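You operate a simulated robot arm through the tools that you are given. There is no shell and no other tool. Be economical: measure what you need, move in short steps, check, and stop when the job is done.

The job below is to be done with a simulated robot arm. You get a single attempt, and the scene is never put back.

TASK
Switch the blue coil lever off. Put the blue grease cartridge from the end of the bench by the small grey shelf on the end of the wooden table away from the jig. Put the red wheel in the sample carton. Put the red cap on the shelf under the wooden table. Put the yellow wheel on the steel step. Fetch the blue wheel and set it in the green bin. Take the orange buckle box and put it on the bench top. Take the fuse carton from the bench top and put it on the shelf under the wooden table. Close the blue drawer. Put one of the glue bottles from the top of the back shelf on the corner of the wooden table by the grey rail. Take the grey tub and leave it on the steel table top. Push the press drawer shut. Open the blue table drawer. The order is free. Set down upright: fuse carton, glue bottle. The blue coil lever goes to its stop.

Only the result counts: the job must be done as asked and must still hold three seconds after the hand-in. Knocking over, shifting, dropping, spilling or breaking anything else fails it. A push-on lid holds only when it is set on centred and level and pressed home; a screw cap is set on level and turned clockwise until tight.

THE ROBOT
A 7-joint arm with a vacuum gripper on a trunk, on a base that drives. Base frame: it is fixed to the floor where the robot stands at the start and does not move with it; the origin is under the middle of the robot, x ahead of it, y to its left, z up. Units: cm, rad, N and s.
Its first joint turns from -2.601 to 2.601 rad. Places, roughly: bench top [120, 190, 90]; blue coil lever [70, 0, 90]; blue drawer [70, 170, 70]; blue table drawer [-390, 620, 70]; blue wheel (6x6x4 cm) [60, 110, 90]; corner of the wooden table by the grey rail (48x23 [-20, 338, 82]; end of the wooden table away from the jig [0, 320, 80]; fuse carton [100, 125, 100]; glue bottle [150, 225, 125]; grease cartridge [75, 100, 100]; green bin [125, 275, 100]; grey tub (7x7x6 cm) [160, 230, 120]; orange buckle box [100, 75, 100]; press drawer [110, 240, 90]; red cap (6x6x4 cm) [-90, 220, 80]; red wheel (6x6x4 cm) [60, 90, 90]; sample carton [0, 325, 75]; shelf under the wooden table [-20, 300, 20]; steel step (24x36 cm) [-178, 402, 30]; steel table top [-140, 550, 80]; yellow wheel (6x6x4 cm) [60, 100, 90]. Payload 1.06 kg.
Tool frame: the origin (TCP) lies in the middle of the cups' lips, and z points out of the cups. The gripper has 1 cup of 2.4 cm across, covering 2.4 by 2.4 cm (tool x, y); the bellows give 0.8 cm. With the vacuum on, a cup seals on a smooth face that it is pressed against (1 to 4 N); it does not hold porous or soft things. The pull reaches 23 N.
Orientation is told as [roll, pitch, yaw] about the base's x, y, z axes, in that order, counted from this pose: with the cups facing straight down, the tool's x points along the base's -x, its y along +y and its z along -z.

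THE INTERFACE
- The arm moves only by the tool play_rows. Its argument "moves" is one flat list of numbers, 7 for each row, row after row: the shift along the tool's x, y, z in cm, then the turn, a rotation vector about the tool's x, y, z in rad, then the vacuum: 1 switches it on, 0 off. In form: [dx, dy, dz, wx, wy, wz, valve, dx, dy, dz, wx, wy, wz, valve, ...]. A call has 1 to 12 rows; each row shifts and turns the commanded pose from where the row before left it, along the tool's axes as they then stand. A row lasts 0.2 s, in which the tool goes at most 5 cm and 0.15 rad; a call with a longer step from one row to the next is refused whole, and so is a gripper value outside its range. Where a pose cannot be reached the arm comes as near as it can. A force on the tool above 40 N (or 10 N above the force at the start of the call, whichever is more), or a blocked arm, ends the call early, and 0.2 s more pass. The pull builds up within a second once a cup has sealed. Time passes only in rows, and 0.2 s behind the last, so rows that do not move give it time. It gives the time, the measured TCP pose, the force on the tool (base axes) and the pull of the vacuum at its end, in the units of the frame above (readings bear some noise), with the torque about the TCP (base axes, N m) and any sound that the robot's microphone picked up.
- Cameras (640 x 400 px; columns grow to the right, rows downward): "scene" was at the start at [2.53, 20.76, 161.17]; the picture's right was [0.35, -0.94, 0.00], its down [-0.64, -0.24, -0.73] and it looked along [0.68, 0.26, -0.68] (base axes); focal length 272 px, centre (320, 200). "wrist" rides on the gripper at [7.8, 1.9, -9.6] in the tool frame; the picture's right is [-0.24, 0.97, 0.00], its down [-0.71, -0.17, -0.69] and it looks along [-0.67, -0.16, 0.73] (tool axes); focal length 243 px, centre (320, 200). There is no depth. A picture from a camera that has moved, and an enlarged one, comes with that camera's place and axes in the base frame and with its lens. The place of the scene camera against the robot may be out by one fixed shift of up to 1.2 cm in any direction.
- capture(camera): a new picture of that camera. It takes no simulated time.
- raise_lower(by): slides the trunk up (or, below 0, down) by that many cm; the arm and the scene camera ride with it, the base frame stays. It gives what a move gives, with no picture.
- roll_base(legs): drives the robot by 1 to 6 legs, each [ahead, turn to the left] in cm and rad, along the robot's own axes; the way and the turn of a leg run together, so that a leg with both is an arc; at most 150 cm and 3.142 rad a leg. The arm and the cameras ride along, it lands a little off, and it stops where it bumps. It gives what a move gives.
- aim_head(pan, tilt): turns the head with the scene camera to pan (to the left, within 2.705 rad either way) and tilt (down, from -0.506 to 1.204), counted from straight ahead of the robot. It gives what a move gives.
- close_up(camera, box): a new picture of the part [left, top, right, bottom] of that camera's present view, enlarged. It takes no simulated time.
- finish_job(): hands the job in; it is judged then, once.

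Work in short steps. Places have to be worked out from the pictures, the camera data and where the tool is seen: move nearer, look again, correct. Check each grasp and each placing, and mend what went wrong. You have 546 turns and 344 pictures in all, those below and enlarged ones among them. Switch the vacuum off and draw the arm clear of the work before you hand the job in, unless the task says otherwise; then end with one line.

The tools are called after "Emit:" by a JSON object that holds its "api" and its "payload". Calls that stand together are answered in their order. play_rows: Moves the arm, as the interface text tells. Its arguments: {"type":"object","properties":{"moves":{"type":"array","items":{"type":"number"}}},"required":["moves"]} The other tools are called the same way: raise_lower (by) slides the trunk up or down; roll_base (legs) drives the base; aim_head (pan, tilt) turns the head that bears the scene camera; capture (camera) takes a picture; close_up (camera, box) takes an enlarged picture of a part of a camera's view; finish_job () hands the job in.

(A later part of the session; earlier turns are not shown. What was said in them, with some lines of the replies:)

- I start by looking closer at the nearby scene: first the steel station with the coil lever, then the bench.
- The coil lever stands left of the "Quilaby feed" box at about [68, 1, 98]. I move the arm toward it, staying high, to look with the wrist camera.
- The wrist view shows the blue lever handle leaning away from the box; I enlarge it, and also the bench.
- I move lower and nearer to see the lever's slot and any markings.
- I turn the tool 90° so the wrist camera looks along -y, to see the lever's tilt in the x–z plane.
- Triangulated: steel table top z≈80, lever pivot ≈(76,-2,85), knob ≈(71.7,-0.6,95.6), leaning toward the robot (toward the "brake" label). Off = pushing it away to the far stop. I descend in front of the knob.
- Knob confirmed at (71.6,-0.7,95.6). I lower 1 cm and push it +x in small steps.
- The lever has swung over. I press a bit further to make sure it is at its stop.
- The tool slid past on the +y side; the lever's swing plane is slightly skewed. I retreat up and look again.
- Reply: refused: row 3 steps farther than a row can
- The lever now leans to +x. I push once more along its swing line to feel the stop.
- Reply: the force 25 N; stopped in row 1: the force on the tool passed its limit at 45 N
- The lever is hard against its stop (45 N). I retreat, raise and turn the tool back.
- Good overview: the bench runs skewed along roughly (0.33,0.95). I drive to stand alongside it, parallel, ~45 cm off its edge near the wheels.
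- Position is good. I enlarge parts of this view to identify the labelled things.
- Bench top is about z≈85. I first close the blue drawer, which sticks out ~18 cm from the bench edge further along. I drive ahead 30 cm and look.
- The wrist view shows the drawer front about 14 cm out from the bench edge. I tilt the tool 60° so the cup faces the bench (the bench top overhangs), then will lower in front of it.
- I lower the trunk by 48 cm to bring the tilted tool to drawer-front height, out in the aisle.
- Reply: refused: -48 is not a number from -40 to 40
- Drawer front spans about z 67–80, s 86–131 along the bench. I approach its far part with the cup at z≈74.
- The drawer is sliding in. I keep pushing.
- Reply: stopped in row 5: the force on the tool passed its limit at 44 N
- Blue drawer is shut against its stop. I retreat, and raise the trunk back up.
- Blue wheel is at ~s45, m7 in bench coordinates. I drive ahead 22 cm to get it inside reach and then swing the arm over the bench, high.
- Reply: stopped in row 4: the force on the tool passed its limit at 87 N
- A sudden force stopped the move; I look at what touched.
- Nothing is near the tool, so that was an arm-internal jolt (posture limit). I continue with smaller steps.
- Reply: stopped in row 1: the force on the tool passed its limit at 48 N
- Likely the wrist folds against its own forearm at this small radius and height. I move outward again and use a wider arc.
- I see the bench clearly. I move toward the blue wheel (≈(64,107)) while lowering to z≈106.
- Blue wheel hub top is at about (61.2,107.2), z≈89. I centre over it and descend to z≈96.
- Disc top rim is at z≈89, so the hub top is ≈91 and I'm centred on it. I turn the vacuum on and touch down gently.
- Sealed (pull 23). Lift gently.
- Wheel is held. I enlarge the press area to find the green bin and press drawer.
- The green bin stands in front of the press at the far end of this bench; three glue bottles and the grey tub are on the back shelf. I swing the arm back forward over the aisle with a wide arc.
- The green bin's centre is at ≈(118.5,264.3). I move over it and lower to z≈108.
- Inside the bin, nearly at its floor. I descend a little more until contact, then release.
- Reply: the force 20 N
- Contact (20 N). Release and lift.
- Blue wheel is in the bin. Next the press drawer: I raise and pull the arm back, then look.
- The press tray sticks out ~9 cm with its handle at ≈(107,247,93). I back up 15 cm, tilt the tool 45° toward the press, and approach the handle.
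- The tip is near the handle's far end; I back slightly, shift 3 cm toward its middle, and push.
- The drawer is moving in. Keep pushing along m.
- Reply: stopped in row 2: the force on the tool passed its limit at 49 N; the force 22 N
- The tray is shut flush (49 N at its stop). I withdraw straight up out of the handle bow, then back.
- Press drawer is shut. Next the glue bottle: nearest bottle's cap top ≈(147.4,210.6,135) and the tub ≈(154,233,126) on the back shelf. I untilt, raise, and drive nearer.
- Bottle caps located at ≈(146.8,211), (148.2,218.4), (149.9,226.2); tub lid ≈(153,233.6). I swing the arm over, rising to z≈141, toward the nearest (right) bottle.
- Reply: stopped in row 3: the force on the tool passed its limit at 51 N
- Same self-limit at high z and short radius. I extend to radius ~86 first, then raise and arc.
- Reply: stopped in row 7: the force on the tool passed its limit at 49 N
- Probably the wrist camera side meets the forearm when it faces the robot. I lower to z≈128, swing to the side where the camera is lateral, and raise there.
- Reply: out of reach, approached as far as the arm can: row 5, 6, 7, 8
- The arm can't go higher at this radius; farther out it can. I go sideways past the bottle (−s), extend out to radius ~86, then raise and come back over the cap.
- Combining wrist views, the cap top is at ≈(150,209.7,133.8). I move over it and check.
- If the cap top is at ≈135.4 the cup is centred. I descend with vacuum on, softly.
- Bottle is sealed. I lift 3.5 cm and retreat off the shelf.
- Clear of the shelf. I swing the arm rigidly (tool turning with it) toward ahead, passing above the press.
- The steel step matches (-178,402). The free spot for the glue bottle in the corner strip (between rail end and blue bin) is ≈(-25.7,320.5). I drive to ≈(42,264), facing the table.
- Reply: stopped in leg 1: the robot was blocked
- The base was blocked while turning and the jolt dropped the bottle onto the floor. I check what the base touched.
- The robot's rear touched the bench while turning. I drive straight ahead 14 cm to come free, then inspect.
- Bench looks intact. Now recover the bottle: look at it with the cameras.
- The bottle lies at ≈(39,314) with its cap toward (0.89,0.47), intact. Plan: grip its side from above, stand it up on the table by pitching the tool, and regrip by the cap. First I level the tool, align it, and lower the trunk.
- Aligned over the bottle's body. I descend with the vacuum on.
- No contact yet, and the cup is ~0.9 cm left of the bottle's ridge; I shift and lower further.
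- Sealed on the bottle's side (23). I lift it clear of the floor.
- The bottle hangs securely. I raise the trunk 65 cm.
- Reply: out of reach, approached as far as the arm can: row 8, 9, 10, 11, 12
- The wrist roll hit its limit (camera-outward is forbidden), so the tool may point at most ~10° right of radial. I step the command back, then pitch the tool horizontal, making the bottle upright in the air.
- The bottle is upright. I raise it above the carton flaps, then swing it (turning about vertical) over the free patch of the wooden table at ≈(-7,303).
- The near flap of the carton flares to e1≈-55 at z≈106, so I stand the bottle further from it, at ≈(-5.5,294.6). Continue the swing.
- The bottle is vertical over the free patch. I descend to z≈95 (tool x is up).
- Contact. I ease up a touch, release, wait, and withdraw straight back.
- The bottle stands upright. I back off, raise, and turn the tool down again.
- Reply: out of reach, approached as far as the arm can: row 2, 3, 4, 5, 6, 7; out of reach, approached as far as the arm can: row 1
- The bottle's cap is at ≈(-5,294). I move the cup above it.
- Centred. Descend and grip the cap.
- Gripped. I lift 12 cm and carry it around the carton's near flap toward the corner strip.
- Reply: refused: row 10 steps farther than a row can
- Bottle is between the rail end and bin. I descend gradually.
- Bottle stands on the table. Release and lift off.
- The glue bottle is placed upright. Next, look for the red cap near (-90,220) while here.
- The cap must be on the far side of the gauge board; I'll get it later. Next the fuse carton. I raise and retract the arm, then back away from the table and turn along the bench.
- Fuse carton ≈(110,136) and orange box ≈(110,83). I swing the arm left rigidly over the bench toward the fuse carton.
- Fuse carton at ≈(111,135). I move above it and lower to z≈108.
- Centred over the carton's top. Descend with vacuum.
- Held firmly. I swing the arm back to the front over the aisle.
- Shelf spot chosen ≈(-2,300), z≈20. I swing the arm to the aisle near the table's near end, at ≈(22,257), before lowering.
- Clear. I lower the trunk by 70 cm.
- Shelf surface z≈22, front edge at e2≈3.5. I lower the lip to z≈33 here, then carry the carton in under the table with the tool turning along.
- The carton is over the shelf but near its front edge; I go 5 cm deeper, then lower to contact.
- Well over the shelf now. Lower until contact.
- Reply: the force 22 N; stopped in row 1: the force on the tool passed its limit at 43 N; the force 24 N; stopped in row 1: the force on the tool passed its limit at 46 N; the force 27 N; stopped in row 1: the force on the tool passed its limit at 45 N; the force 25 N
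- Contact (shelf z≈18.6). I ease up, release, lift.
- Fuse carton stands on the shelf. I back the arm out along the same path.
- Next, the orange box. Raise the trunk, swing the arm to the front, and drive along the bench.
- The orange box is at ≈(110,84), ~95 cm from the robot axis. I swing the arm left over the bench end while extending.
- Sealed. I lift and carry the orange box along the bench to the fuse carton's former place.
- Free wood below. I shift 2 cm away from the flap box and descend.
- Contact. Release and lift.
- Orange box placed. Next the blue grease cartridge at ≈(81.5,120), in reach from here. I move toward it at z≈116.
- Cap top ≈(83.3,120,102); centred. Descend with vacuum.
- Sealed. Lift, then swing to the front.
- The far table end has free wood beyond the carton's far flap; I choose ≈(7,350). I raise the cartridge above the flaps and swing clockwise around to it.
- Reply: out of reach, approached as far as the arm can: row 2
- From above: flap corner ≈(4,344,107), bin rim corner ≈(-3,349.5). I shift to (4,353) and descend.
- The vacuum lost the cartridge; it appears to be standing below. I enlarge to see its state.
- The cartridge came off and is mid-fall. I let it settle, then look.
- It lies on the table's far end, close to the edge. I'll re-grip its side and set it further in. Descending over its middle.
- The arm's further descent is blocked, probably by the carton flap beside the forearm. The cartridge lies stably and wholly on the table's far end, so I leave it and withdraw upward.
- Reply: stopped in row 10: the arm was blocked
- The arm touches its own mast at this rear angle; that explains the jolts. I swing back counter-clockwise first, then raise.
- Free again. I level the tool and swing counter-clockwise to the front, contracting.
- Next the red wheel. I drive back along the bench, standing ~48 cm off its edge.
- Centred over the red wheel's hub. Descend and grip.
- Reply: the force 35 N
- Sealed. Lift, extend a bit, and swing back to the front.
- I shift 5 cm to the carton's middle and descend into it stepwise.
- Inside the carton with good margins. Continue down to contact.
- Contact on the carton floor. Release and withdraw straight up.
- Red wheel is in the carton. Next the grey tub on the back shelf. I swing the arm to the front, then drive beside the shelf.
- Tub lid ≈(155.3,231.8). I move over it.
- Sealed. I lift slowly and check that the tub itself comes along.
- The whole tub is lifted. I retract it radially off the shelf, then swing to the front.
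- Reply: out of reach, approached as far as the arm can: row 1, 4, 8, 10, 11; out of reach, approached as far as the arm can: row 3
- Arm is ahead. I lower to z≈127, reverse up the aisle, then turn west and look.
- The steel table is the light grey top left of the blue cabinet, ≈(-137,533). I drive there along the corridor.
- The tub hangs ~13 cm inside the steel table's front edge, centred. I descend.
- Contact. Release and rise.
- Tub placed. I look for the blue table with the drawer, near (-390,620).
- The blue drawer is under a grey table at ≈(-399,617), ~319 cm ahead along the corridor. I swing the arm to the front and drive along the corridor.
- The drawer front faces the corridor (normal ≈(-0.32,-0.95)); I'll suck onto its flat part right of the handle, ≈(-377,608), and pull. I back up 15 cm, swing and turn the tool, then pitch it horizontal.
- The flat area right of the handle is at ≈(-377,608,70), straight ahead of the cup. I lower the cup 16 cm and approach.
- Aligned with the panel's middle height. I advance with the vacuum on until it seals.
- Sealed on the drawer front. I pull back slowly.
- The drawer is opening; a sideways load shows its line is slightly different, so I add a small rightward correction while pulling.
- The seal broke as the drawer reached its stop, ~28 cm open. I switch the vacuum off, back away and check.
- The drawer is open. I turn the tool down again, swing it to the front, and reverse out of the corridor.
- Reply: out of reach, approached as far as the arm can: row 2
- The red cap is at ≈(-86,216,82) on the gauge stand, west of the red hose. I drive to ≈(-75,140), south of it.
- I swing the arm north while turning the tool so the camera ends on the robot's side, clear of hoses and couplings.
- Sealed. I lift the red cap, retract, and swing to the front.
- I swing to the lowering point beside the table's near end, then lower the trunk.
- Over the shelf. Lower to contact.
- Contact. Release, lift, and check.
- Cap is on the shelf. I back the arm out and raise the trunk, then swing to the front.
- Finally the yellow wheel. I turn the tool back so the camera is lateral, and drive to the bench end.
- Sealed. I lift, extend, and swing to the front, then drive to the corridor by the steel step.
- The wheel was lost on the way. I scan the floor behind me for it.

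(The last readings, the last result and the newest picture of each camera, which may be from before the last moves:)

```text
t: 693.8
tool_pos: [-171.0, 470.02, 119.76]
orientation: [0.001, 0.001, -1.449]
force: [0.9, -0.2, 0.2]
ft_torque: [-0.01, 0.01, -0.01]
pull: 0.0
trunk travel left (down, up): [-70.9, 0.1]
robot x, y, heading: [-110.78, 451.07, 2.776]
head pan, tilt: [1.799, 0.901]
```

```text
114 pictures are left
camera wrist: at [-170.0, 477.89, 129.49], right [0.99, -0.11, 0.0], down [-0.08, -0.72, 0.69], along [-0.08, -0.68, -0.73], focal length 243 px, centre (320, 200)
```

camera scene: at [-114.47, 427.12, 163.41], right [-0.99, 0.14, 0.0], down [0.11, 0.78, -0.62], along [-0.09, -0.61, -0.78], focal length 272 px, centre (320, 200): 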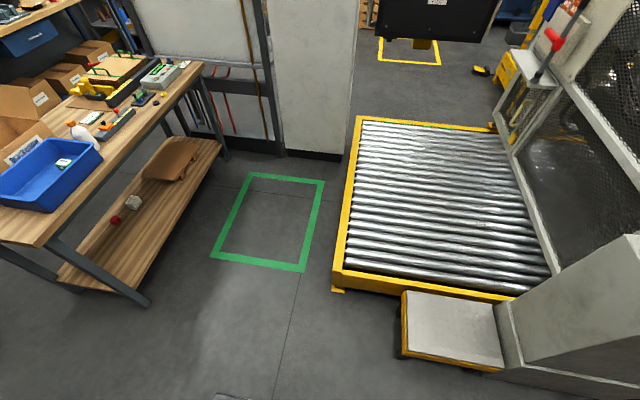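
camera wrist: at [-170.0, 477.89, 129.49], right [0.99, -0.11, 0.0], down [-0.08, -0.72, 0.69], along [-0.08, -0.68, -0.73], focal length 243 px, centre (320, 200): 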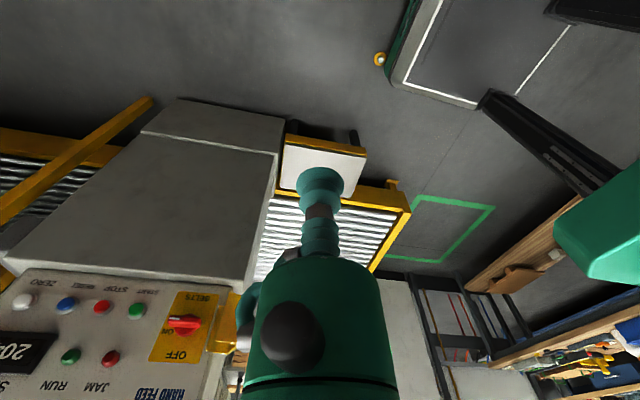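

Found: the yellow wheel lies on the floor right at the robot's front edge, ≈(-146,446), hub up. I back up 28 cm to get it in reach.

Emit:
{"api": "roll_base", "payload": {"legs": [[-28, 0]]}}

Emit:
{"api": "aim_head", "payload": {"pan": 0.3, "tilt": 1.0}}

Emit:
{"api": "capture", "payload": {"camera": "scene"}}

```text
t: 695.8
tool_pos: [-144.69, 459.4, 119.78]
orientation: [0.0, 0.001, -1.442]
force: [-0.1, -0.3, 0.2]
ft_torque: [-0.01, 0.03, 0.01]
pull: 0.1
trunk travel left (down, up): [-70.9, 0.1]
robot x, y, heading: [-84.53, 441.05, 2.779]
head pan, tilt: [1.799, 0.901]
```

```text
t: 697.4
tool_pos: [-144.67, 459.43, 119.88]
orientation: [0.0, 0.002, -1.442]
force: [-0.7, -0.2, -0.4]
ft_torque: [-0.02, 0.01, 0.01]
pull: 0.0
trunk travel left (down, up): [-70.9, 0.1]
robot x, y, heading: [-84.6, 441.48, 2.783]
head pan, tilt: [0.3, 1.0]
```

```text
113 pictures are left
camera scene: at [-93.93, 424.93, 162.69], right [0.06, 1.0, 0.0], down [0.84, -0.05, -0.54], along [-0.54, 0.03, -0.84], focal length 272 px, centre (320, 200)
```

scene: 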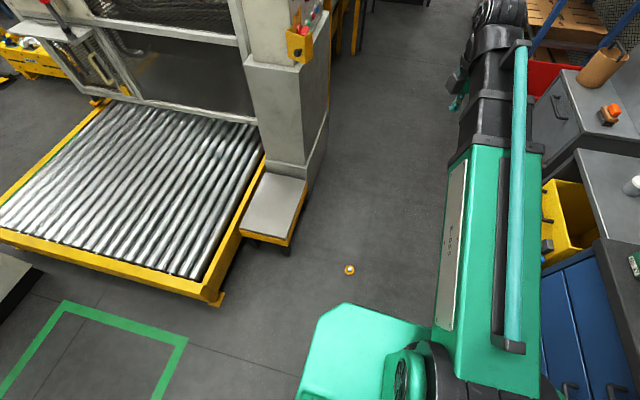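

Emit:
{"api": "play_rows", "payload": {"moves": [-4.6, -1.17, 0, 0, 0, 0, 0, -4.6, -1.17, 0, 0, 0, 0, 0, -4.6, -1.17, 0, 0, 0, 0, 0]}}

Emit:
{"api": "raise_lower", "payload": {"by": -40}}

Emit:
{"api": "raise_lower", "payload": {"by": -30}}

Emit:
{"api": "capture", "payload": {"camera": "wrist"}}

```text
t: 698.2
tool_pos: [-146.38, 445.12, 119.81]
orientation: [0.002, 0.0, -1.442]
force: [-0.1, -1.3, -0.3]
ft_torque: [0.01, 0.0, -0.04]
pull: 0.2
trunk travel left (down, up): [-70.9, 0.1]
robot x, y, heading: [-84.54, 441.02, 2.784]
head pan, tilt: [0.3, 1.0]
```

```text
t: 702.0
tool_pos: [-146.16, 445.28, 79.79]
orientation: [-0.001, 0.0, -1.441]
force: [0.0, 0.5, -0.4]
ft_torque: [0.01, 0.02, 0.01]
pull: 0.0
trunk travel left (down, up): [-30.9, 40.1]
robot x, y, heading: [-84.43, 441.36, 2.783]
head pan, tilt: [0.3, 1.0]
```

```text
t: 705.0
tool_pos: [-146.29, 445.2, 49.78]
orientation: [0.0, 0.0, -1.441]
force: [0.2, 0.3, -0.1]
ft_torque: [-0.01, -0.06, -0.02]
pull: 0.1
trunk travel left (down, up): [-0.9, 70.1]
robot x, y, heading: [-84.57, 441.25, 2.78]
head pan, tilt: [0.3, 1.0]
```

```text
112 pictures are left
camera wrist: at [-145.39, 453.19, 59.44], right [0.99, -0.11, 0.0], down [-0.08, -0.72, 0.69], along [-0.07, -0.68, -0.73], focal length 243 px, centre (320, 200)
```

wrist: 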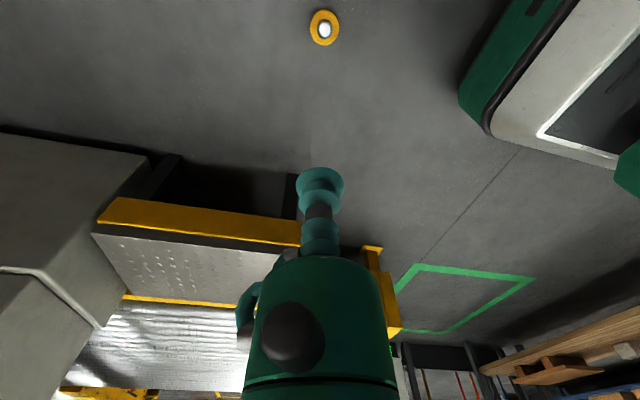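

Emit:
{"api": "play_rows", "payload": {"moves": [-0.15, 1.19, 4.3, 0, 0, 0, 0, 0, 0, 4.5, 0, 0, 0, 0, 0, 0, 4.5, 0, 0, 0, 0, 0, 0, 4.5, 0, 0, 0, 0, 0, 0, 4.5, 0, 0, 0, 0, 0, 0, 4.5, 0, 0, 0, 0, 0, 0, 4.5, 0, 0, 0, 0, 0, 0, 3.5, 0, 0, 0, 0]}}

Emit:
{"api": "capture", "payload": {"camera": "wrist"}}

```text
t: 706.8
tool_pos: [-145.01, 445.23, 14.87]
orientation: [0.0, 0.001, -1.443]
force: [0.3, -0.1, 0.4]
ft_torque: [0.02, -0.02, -0.01]
pull: 0.0
trunk travel left (down, up): [-0.9, 70.1]
robot x, y, heading: [-84.27, 441.46, 2.777]
head pan, tilt: [0.3, 1.0]
```

```text
111 pictures are left
camera wrist: at [-144.18, 453.18, 24.53], right [0.99, -0.11, 0.0], down [-0.08, -0.72, 0.69], along [-0.07, -0.68, -0.73], focal length 243 px, centre (320, 200)
```

wrist: 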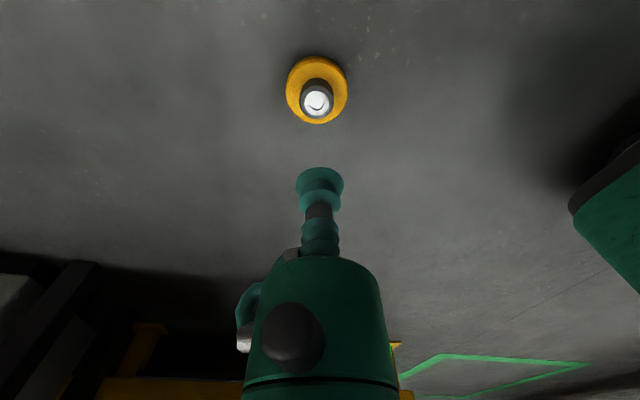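

Emit:
{"api": "play_rows", "payload": {"moves": [-0.3, -0.2, 4, 0, 0, 0, 0, 0, 0, 4, 0, 0, 0, 0, 0, 0, 1.5, 0, 0, 0, 1, 0, 0, 0.7, 0, 0, 0, 1, 0, 0, 0.5, 0, 0, 0, 1, 0, 0, 0.4, 0, 0, 0, 1]}}

Emit:
{"api": "close_up", "payload": {"camera": "wrist", "box": [220, 90, 420, 250]}}

```text
t: 708.2
tool_pos: [-145.16, 444.83, 4.05]
orientation: [0.001, 0.0, -1.442]
force: [0.0, 1.7, 0.4]
ft_torque: [-0.04, 0.01, 0.03]
pull: 22.8
trunk travel left (down, up): [-0.9, 70.1]
robot x, y, heading: [-84.43, 441.53, 2.779]
head pan, tilt: [0.3, 1.0]
```

```text
2.50 times, centred on (320, 170) of wrist
camera zoom: at [-144.33, 452.81, 13.55], right [0.99, -0.11, 0.0], down [-0.08, -0.72, 0.69], along [-0.07, -0.68, -0.73], focal length 606 px, centre (320, 275)
```

zoom: 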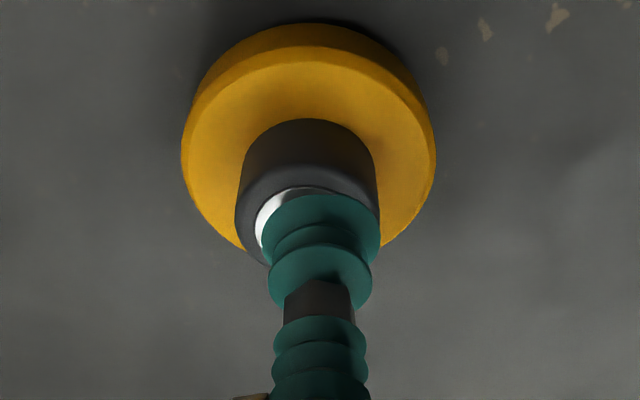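

Sealed. I lift gently, then drive ahead 14 cm slowly toward the step with the arm low.

Emit:
{"api": "play_rows", "payload": {"moves": [0, 0, -0.5, 0, 0, 0, 1, 0, 0, -1.5, 0, 0, 0, 1, 0, 0, -3, 0, 0, 0, 1, 0, 0, -4, 0, 0, 0, 1, 0, 0, -4, 0, 0, 0, 1, 0, 0, -4, 0, 0, 0, 1, 0, 0, -4, 0, 0, 0, 1, 0, 0, -4, 0, 0, 0, 1, 0, 0, -4, 0, 0, 0, 1, 0, 0, -4, 0, 0, 0, 1, 0, 0, -4, 0, 0, 0, 1, 0, 0, -4, 0, 0, 0, 1]}}

Emit:
{"api": "roll_base", "payload": {"legs": [[7, 0], [7, 0]]}}

Emit:
{"api": "capture", "payload": {"camera": "wrist"}}

```text
t: 710.8
tool_pos: [-144.99, 444.67, 44.99]
orientation: [0.0, 0.0, -1.441]
force: [-0.1, -0.1, -1.3]
ft_torque: [0.02, -0.02, -0.03]
pull: 23.2
trunk travel left (down, up): [-0.9, 70.1]
robot x, y, heading: [-84.79, 440.96, 2.784]
head pan, tilt: [0.3, 1.0]
```

```text
t: 712.4
tool_pos: [-158.29, 449.72, 44.89]
orientation: [0.001, -0.001, -1.44]
force: [-0.8, -0.9, -0.6]
ft_torque: [0.03, 0.04, -0.01]
pull: 23.1
trunk travel left (down, up): [-0.9, 70.1]
robot x, y, heading: [-97.51, 446.18, 2.786]
head pan, tilt: [0.3, 1.0]
```

```text
109 pictures are left
camera wrist: at [-157.4, 457.6, 54.49], right [0.99, -0.11, 0.0], down [-0.08, -0.72, 0.69], along [-0.07, -0.68, -0.73], focal length 243 px, centre (320, 200)
```

wrist: 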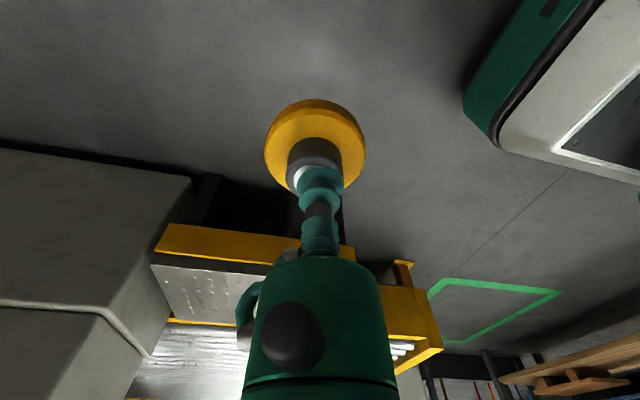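

Wheel held. The step's top (z≈26) is centred near (-178,402). I carry the wheel over it, gently.

Emit:
{"api": "play_rows", "payload": {"moves": [-1.9, -1, 0, 0, 0, 0, 1, -3.6, -1.82, 0, 0, 0, 0, 1, -3.6, -1.82, 0, 0, 0, 0, 1, -3.6, -1.82, 0, 0, 0, 0, 1, -3.6, -1.82, 0, 0, 0, 0, 1, -3.6, -1.82, 0, 0, 0, 0, 1, -3.6, -1.82, 0, 0, 0, 0, 1, -3.6, -1.82, 0, 0, 0, 0, 1, -3.6, -1.82, 0, 0, 0, 0, 1, -3.6, -1.82, 0, 0, 0, 0, 1, -3.6, -1.82, 0, 0, 0, 0, 1, -3, -1.5, 0, 0, 0, 0, 1]}}

Emit:
{"api": "capture", "payload": {"camera": "wrist"}}

Emit:
{"api": "capture", "payload": {"camera": "scene"}}

```text
t: 715.0
tool_pos: [-173.64, 406.19, 44.96]
orientation: [0.001, 0.001, -1.439]
force: [0.0, 0.3, -1.7]
ft_torque: [-0.01, -0.03, 0.02]
pull: 23.3
trunk travel left (down, up): [-0.9, 70.1]
robot x, y, heading: [-97.85, 446.02, 2.778]
head pan, tilt: [0.3, 1.0]
```

```text
108 pictures are left
camera wrist: at [-172.72, 414.19, 54.51], right [0.99, -0.11, 0.0], down [-0.08, -0.72, 0.69], along [-0.07, -0.68, -0.73], focal length 243 px, centre (320, 200)
```

wrist: 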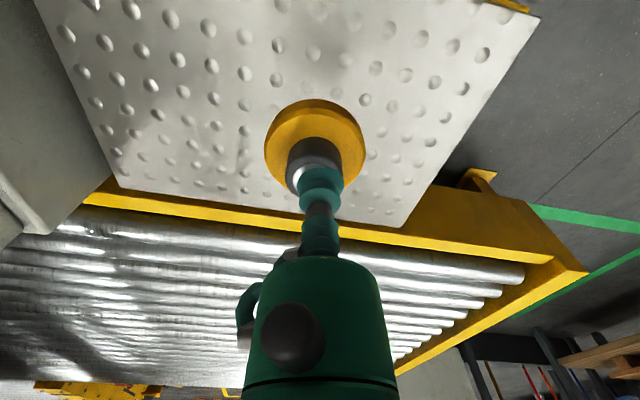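

```text
107 pictures are left
camera scene: at [-107.13, 429.94, 92.69], right [0.06, 1.0, 0.0], down [0.84, -0.05, -0.54], along [-0.54, 0.03, -0.84], focal length 272 px, centre (320, 200)
```

scene: 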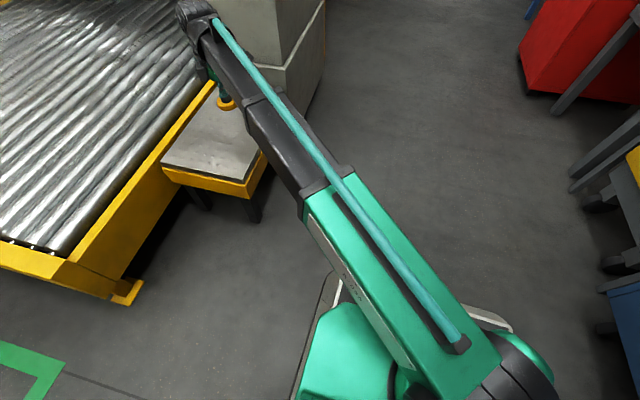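

Right over the step. Lower to contact.

Emit:
{"api": "play_rows", "payload": {"moves": [0, 0, 4, 0, 0, 0, 1, 0, 0, 4, 0, 0, 0, 1, 0, 0, 2.5, 0, 0, 0, 1, 0, 0, 1.5, 0, 0, 0, 1, 0, 0, 0.8, 0, 0, 0, 1]}}

```text
t: 716.3
tool_pos: [-173.54, 406.41, 32.66]
orientation: [-0.006, -0.002, -1.438]
force: [3.1, 2.9, 27.6]
ft_torque: [0.04, -0.02, 0.02]
pull: 22.9
trunk travel left (down, up): [-0.9, 70.1]
robot x, y, heading: [-97.88, 446.61, 2.78]
head pan, tilt: [0.3, 1.0]
stopped in row 5: the force on the tool passed its limit at 43 N (the readings are from after the stop); the commanded pose is now the measured one
```

Contact (step z≈28). Ease, release and rise.

Emit:
{"api": "play_rows", "payload": {"moves": [0, 0, -0.5, 0, 0, 0, 1, 0, 0, 0, 0, 0, 0, 0, 0, 0, 0, 0, 0, 0, 0, 0, 0, 0, 0, 0, 0, 0, 0, 0, -0.8, 0, 0, 0, 0, 0, 0, -2, 0, 0, 0, 0, 0, 0, -4.5, 0, 0, 0, 0, 0, 0, -4.5, 0, 0, 0, 0, 0, 0, -4, 0, 0, 0, 0]}}

Emit:
{"api": "capture", "payload": {"camera": "wrist"}}

```text
t: 718.3
tool_pos: [-173.65, 406.3, 48.7]
orientation: [-0.002, -0.002, -1.441]
force: [-0.2, 0.1, -0.1]
ft_torque: [0.01, 0.01, 0.0]
pull: 0.0
trunk travel left (down, up): [-0.9, 70.1]
robot x, y, heading: [-97.6, 446.26, 2.778]
head pan, tilt: [0.3, 1.0]
```

```text
106 pictures are left
camera wrist: at [-172.74, 414.26, 58.19], right [0.99, -0.11, 0.0], down [-0.08, -0.72, 0.69], along [-0.07, -0.68, -0.73], focal length 243 px, centre (320, 200)
```

wrist: 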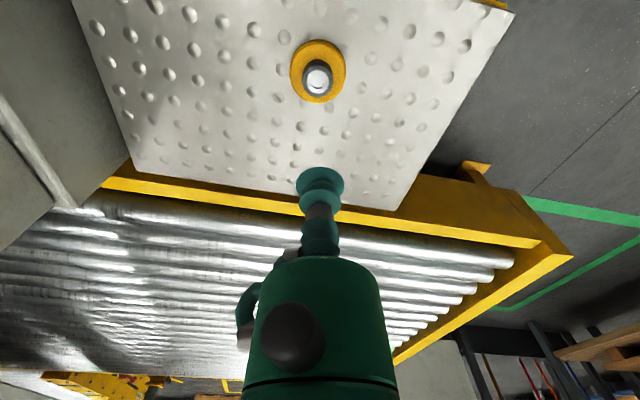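

Yellow wheel is on the step. I draw the arm clear: back toward the corridor, then up.

Emit:
{"api": "play_rows", "payload": {"moves": [3.6, 1.82, 0, 0, 0, 0, 0, 3.6, 1.82, 0, 0, 0, 0, 0, 3.6, 1.82, 0, 0, 0, 0, 0, 3.6, 1.82, 0, 0, 0, 0, 0, 3.6, 1.82, 0, 0, 0, 0, 0, 3.6, 1.82, 0, 0, 0, 0, 0, 3.6, 1.82, 0, 0, 0, 0, 0, 3.6, 1.82, 0, 0, 0, 0, 0, 3.6, 1.82, 0, 0, 0, 0, 0, 3.6, 1.82, 0, 0, 0, 0, 0]}}

Emit:
{"api": "raise_lower", "payload": {"by": 40}}

Emit:
{"api": "raise_lower", "payload": {"by": 30}}

Emit:
{"api": "aim_head", "payload": {"pan": 2.6, "tilt": 0.5}}

Emit:
{"api": "close_up", "payload": {"camera": "scene", "box": [180, 60, 440, 260]}}

```text
t: 720.5
tool_pos: [-160.08, 444.5, 48.66]
orientation: [-0.004, 0.0, -1.44]
force: [0.2, 0.1, -0.1]
ft_torque: [-0.03, 0.02, -0.04]
pull: 0.1
trunk travel left (down, up): [-0.9, 70.1]
robot x, y, heading: [-97.77, 446.16, 2.777]
head pan, tilt: [0.3, 1.0]
```

```text
t: 724.3
tool_pos: [-160.04, 444.47, 88.65]
orientation: [-0.003, -0.001, -1.441]
force: [0.8, 0.8, 0.0]
ft_torque: [0.04, 0.0, 0.01]
pull: 0.1
trunk travel left (down, up): [-40.9, 30.1]
robot x, y, heading: [-97.39, 446.3, 2.781]
head pan, tilt: [0.3, 1.0]
```

```text
t: 727.3
tool_pos: [-159.97, 444.49, 118.54]
orientation: [-0.003, -0.001, -1.442]
force: [0.3, 0.3, 0.6]
ft_torque: [-0.02, 0.04, 0.0]
pull: 0.2
trunk travel left (down, up): [-70.9, 0.1]
robot x, y, heading: [-97.39, 446.42, 2.782]
head pan, tilt: [0.3, 1.0]
```

```text
t: 729.5
tool_pos: [-160.04, 444.45, 118.61]
orientation: [-0.004, -0.001, -1.44]
force: [0.5, -0.6, -0.1]
ft_torque: [-0.03, -0.01, 0.02]
pull: 0.1
trunk travel left (down, up): [-70.9, 0.1]
robot x, y, heading: [-97.66, 446.46, 2.779]
head pan, tilt: [2.601, 0.499]
```

```text
2.00 times, centred on (310, 160) of scene
camera zoom: at [-94.54, 422.36, 166.79], right [-0.79, -0.62, 0.0], down [-0.3, 0.38, -0.88], along [0.54, -0.69, -0.48], focal length 544 px, centre (340, 280)
```

zoom: 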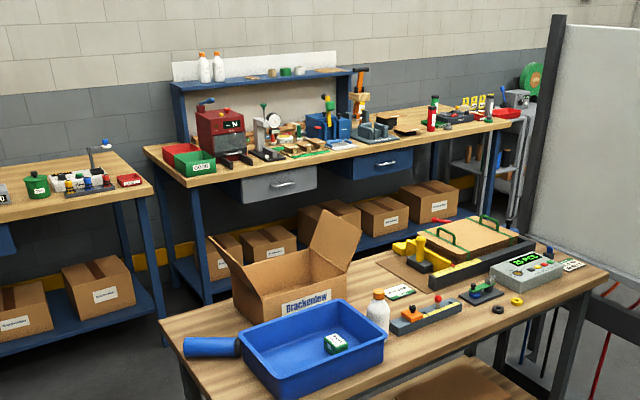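

All placements look right: drawers shut, bottle upright, cartridge, carton, cap and bin contents in place; vacuum is off and the arm is clear. I hand in the job.

Emit:
{"api": "finish_job", "payload": {}}

```text
The job is handed in.
```

I carried out all 13 tasks and handed the job in. Three things could count against it: I dropped the glue bottle, the grease cartridge and the yellow wheel while carrying them. All three ended at their targets, though the cartridge lies on its side at the far end of the wooden table, and the robot's base also bumped the bench once, with nothing visibly displaced.
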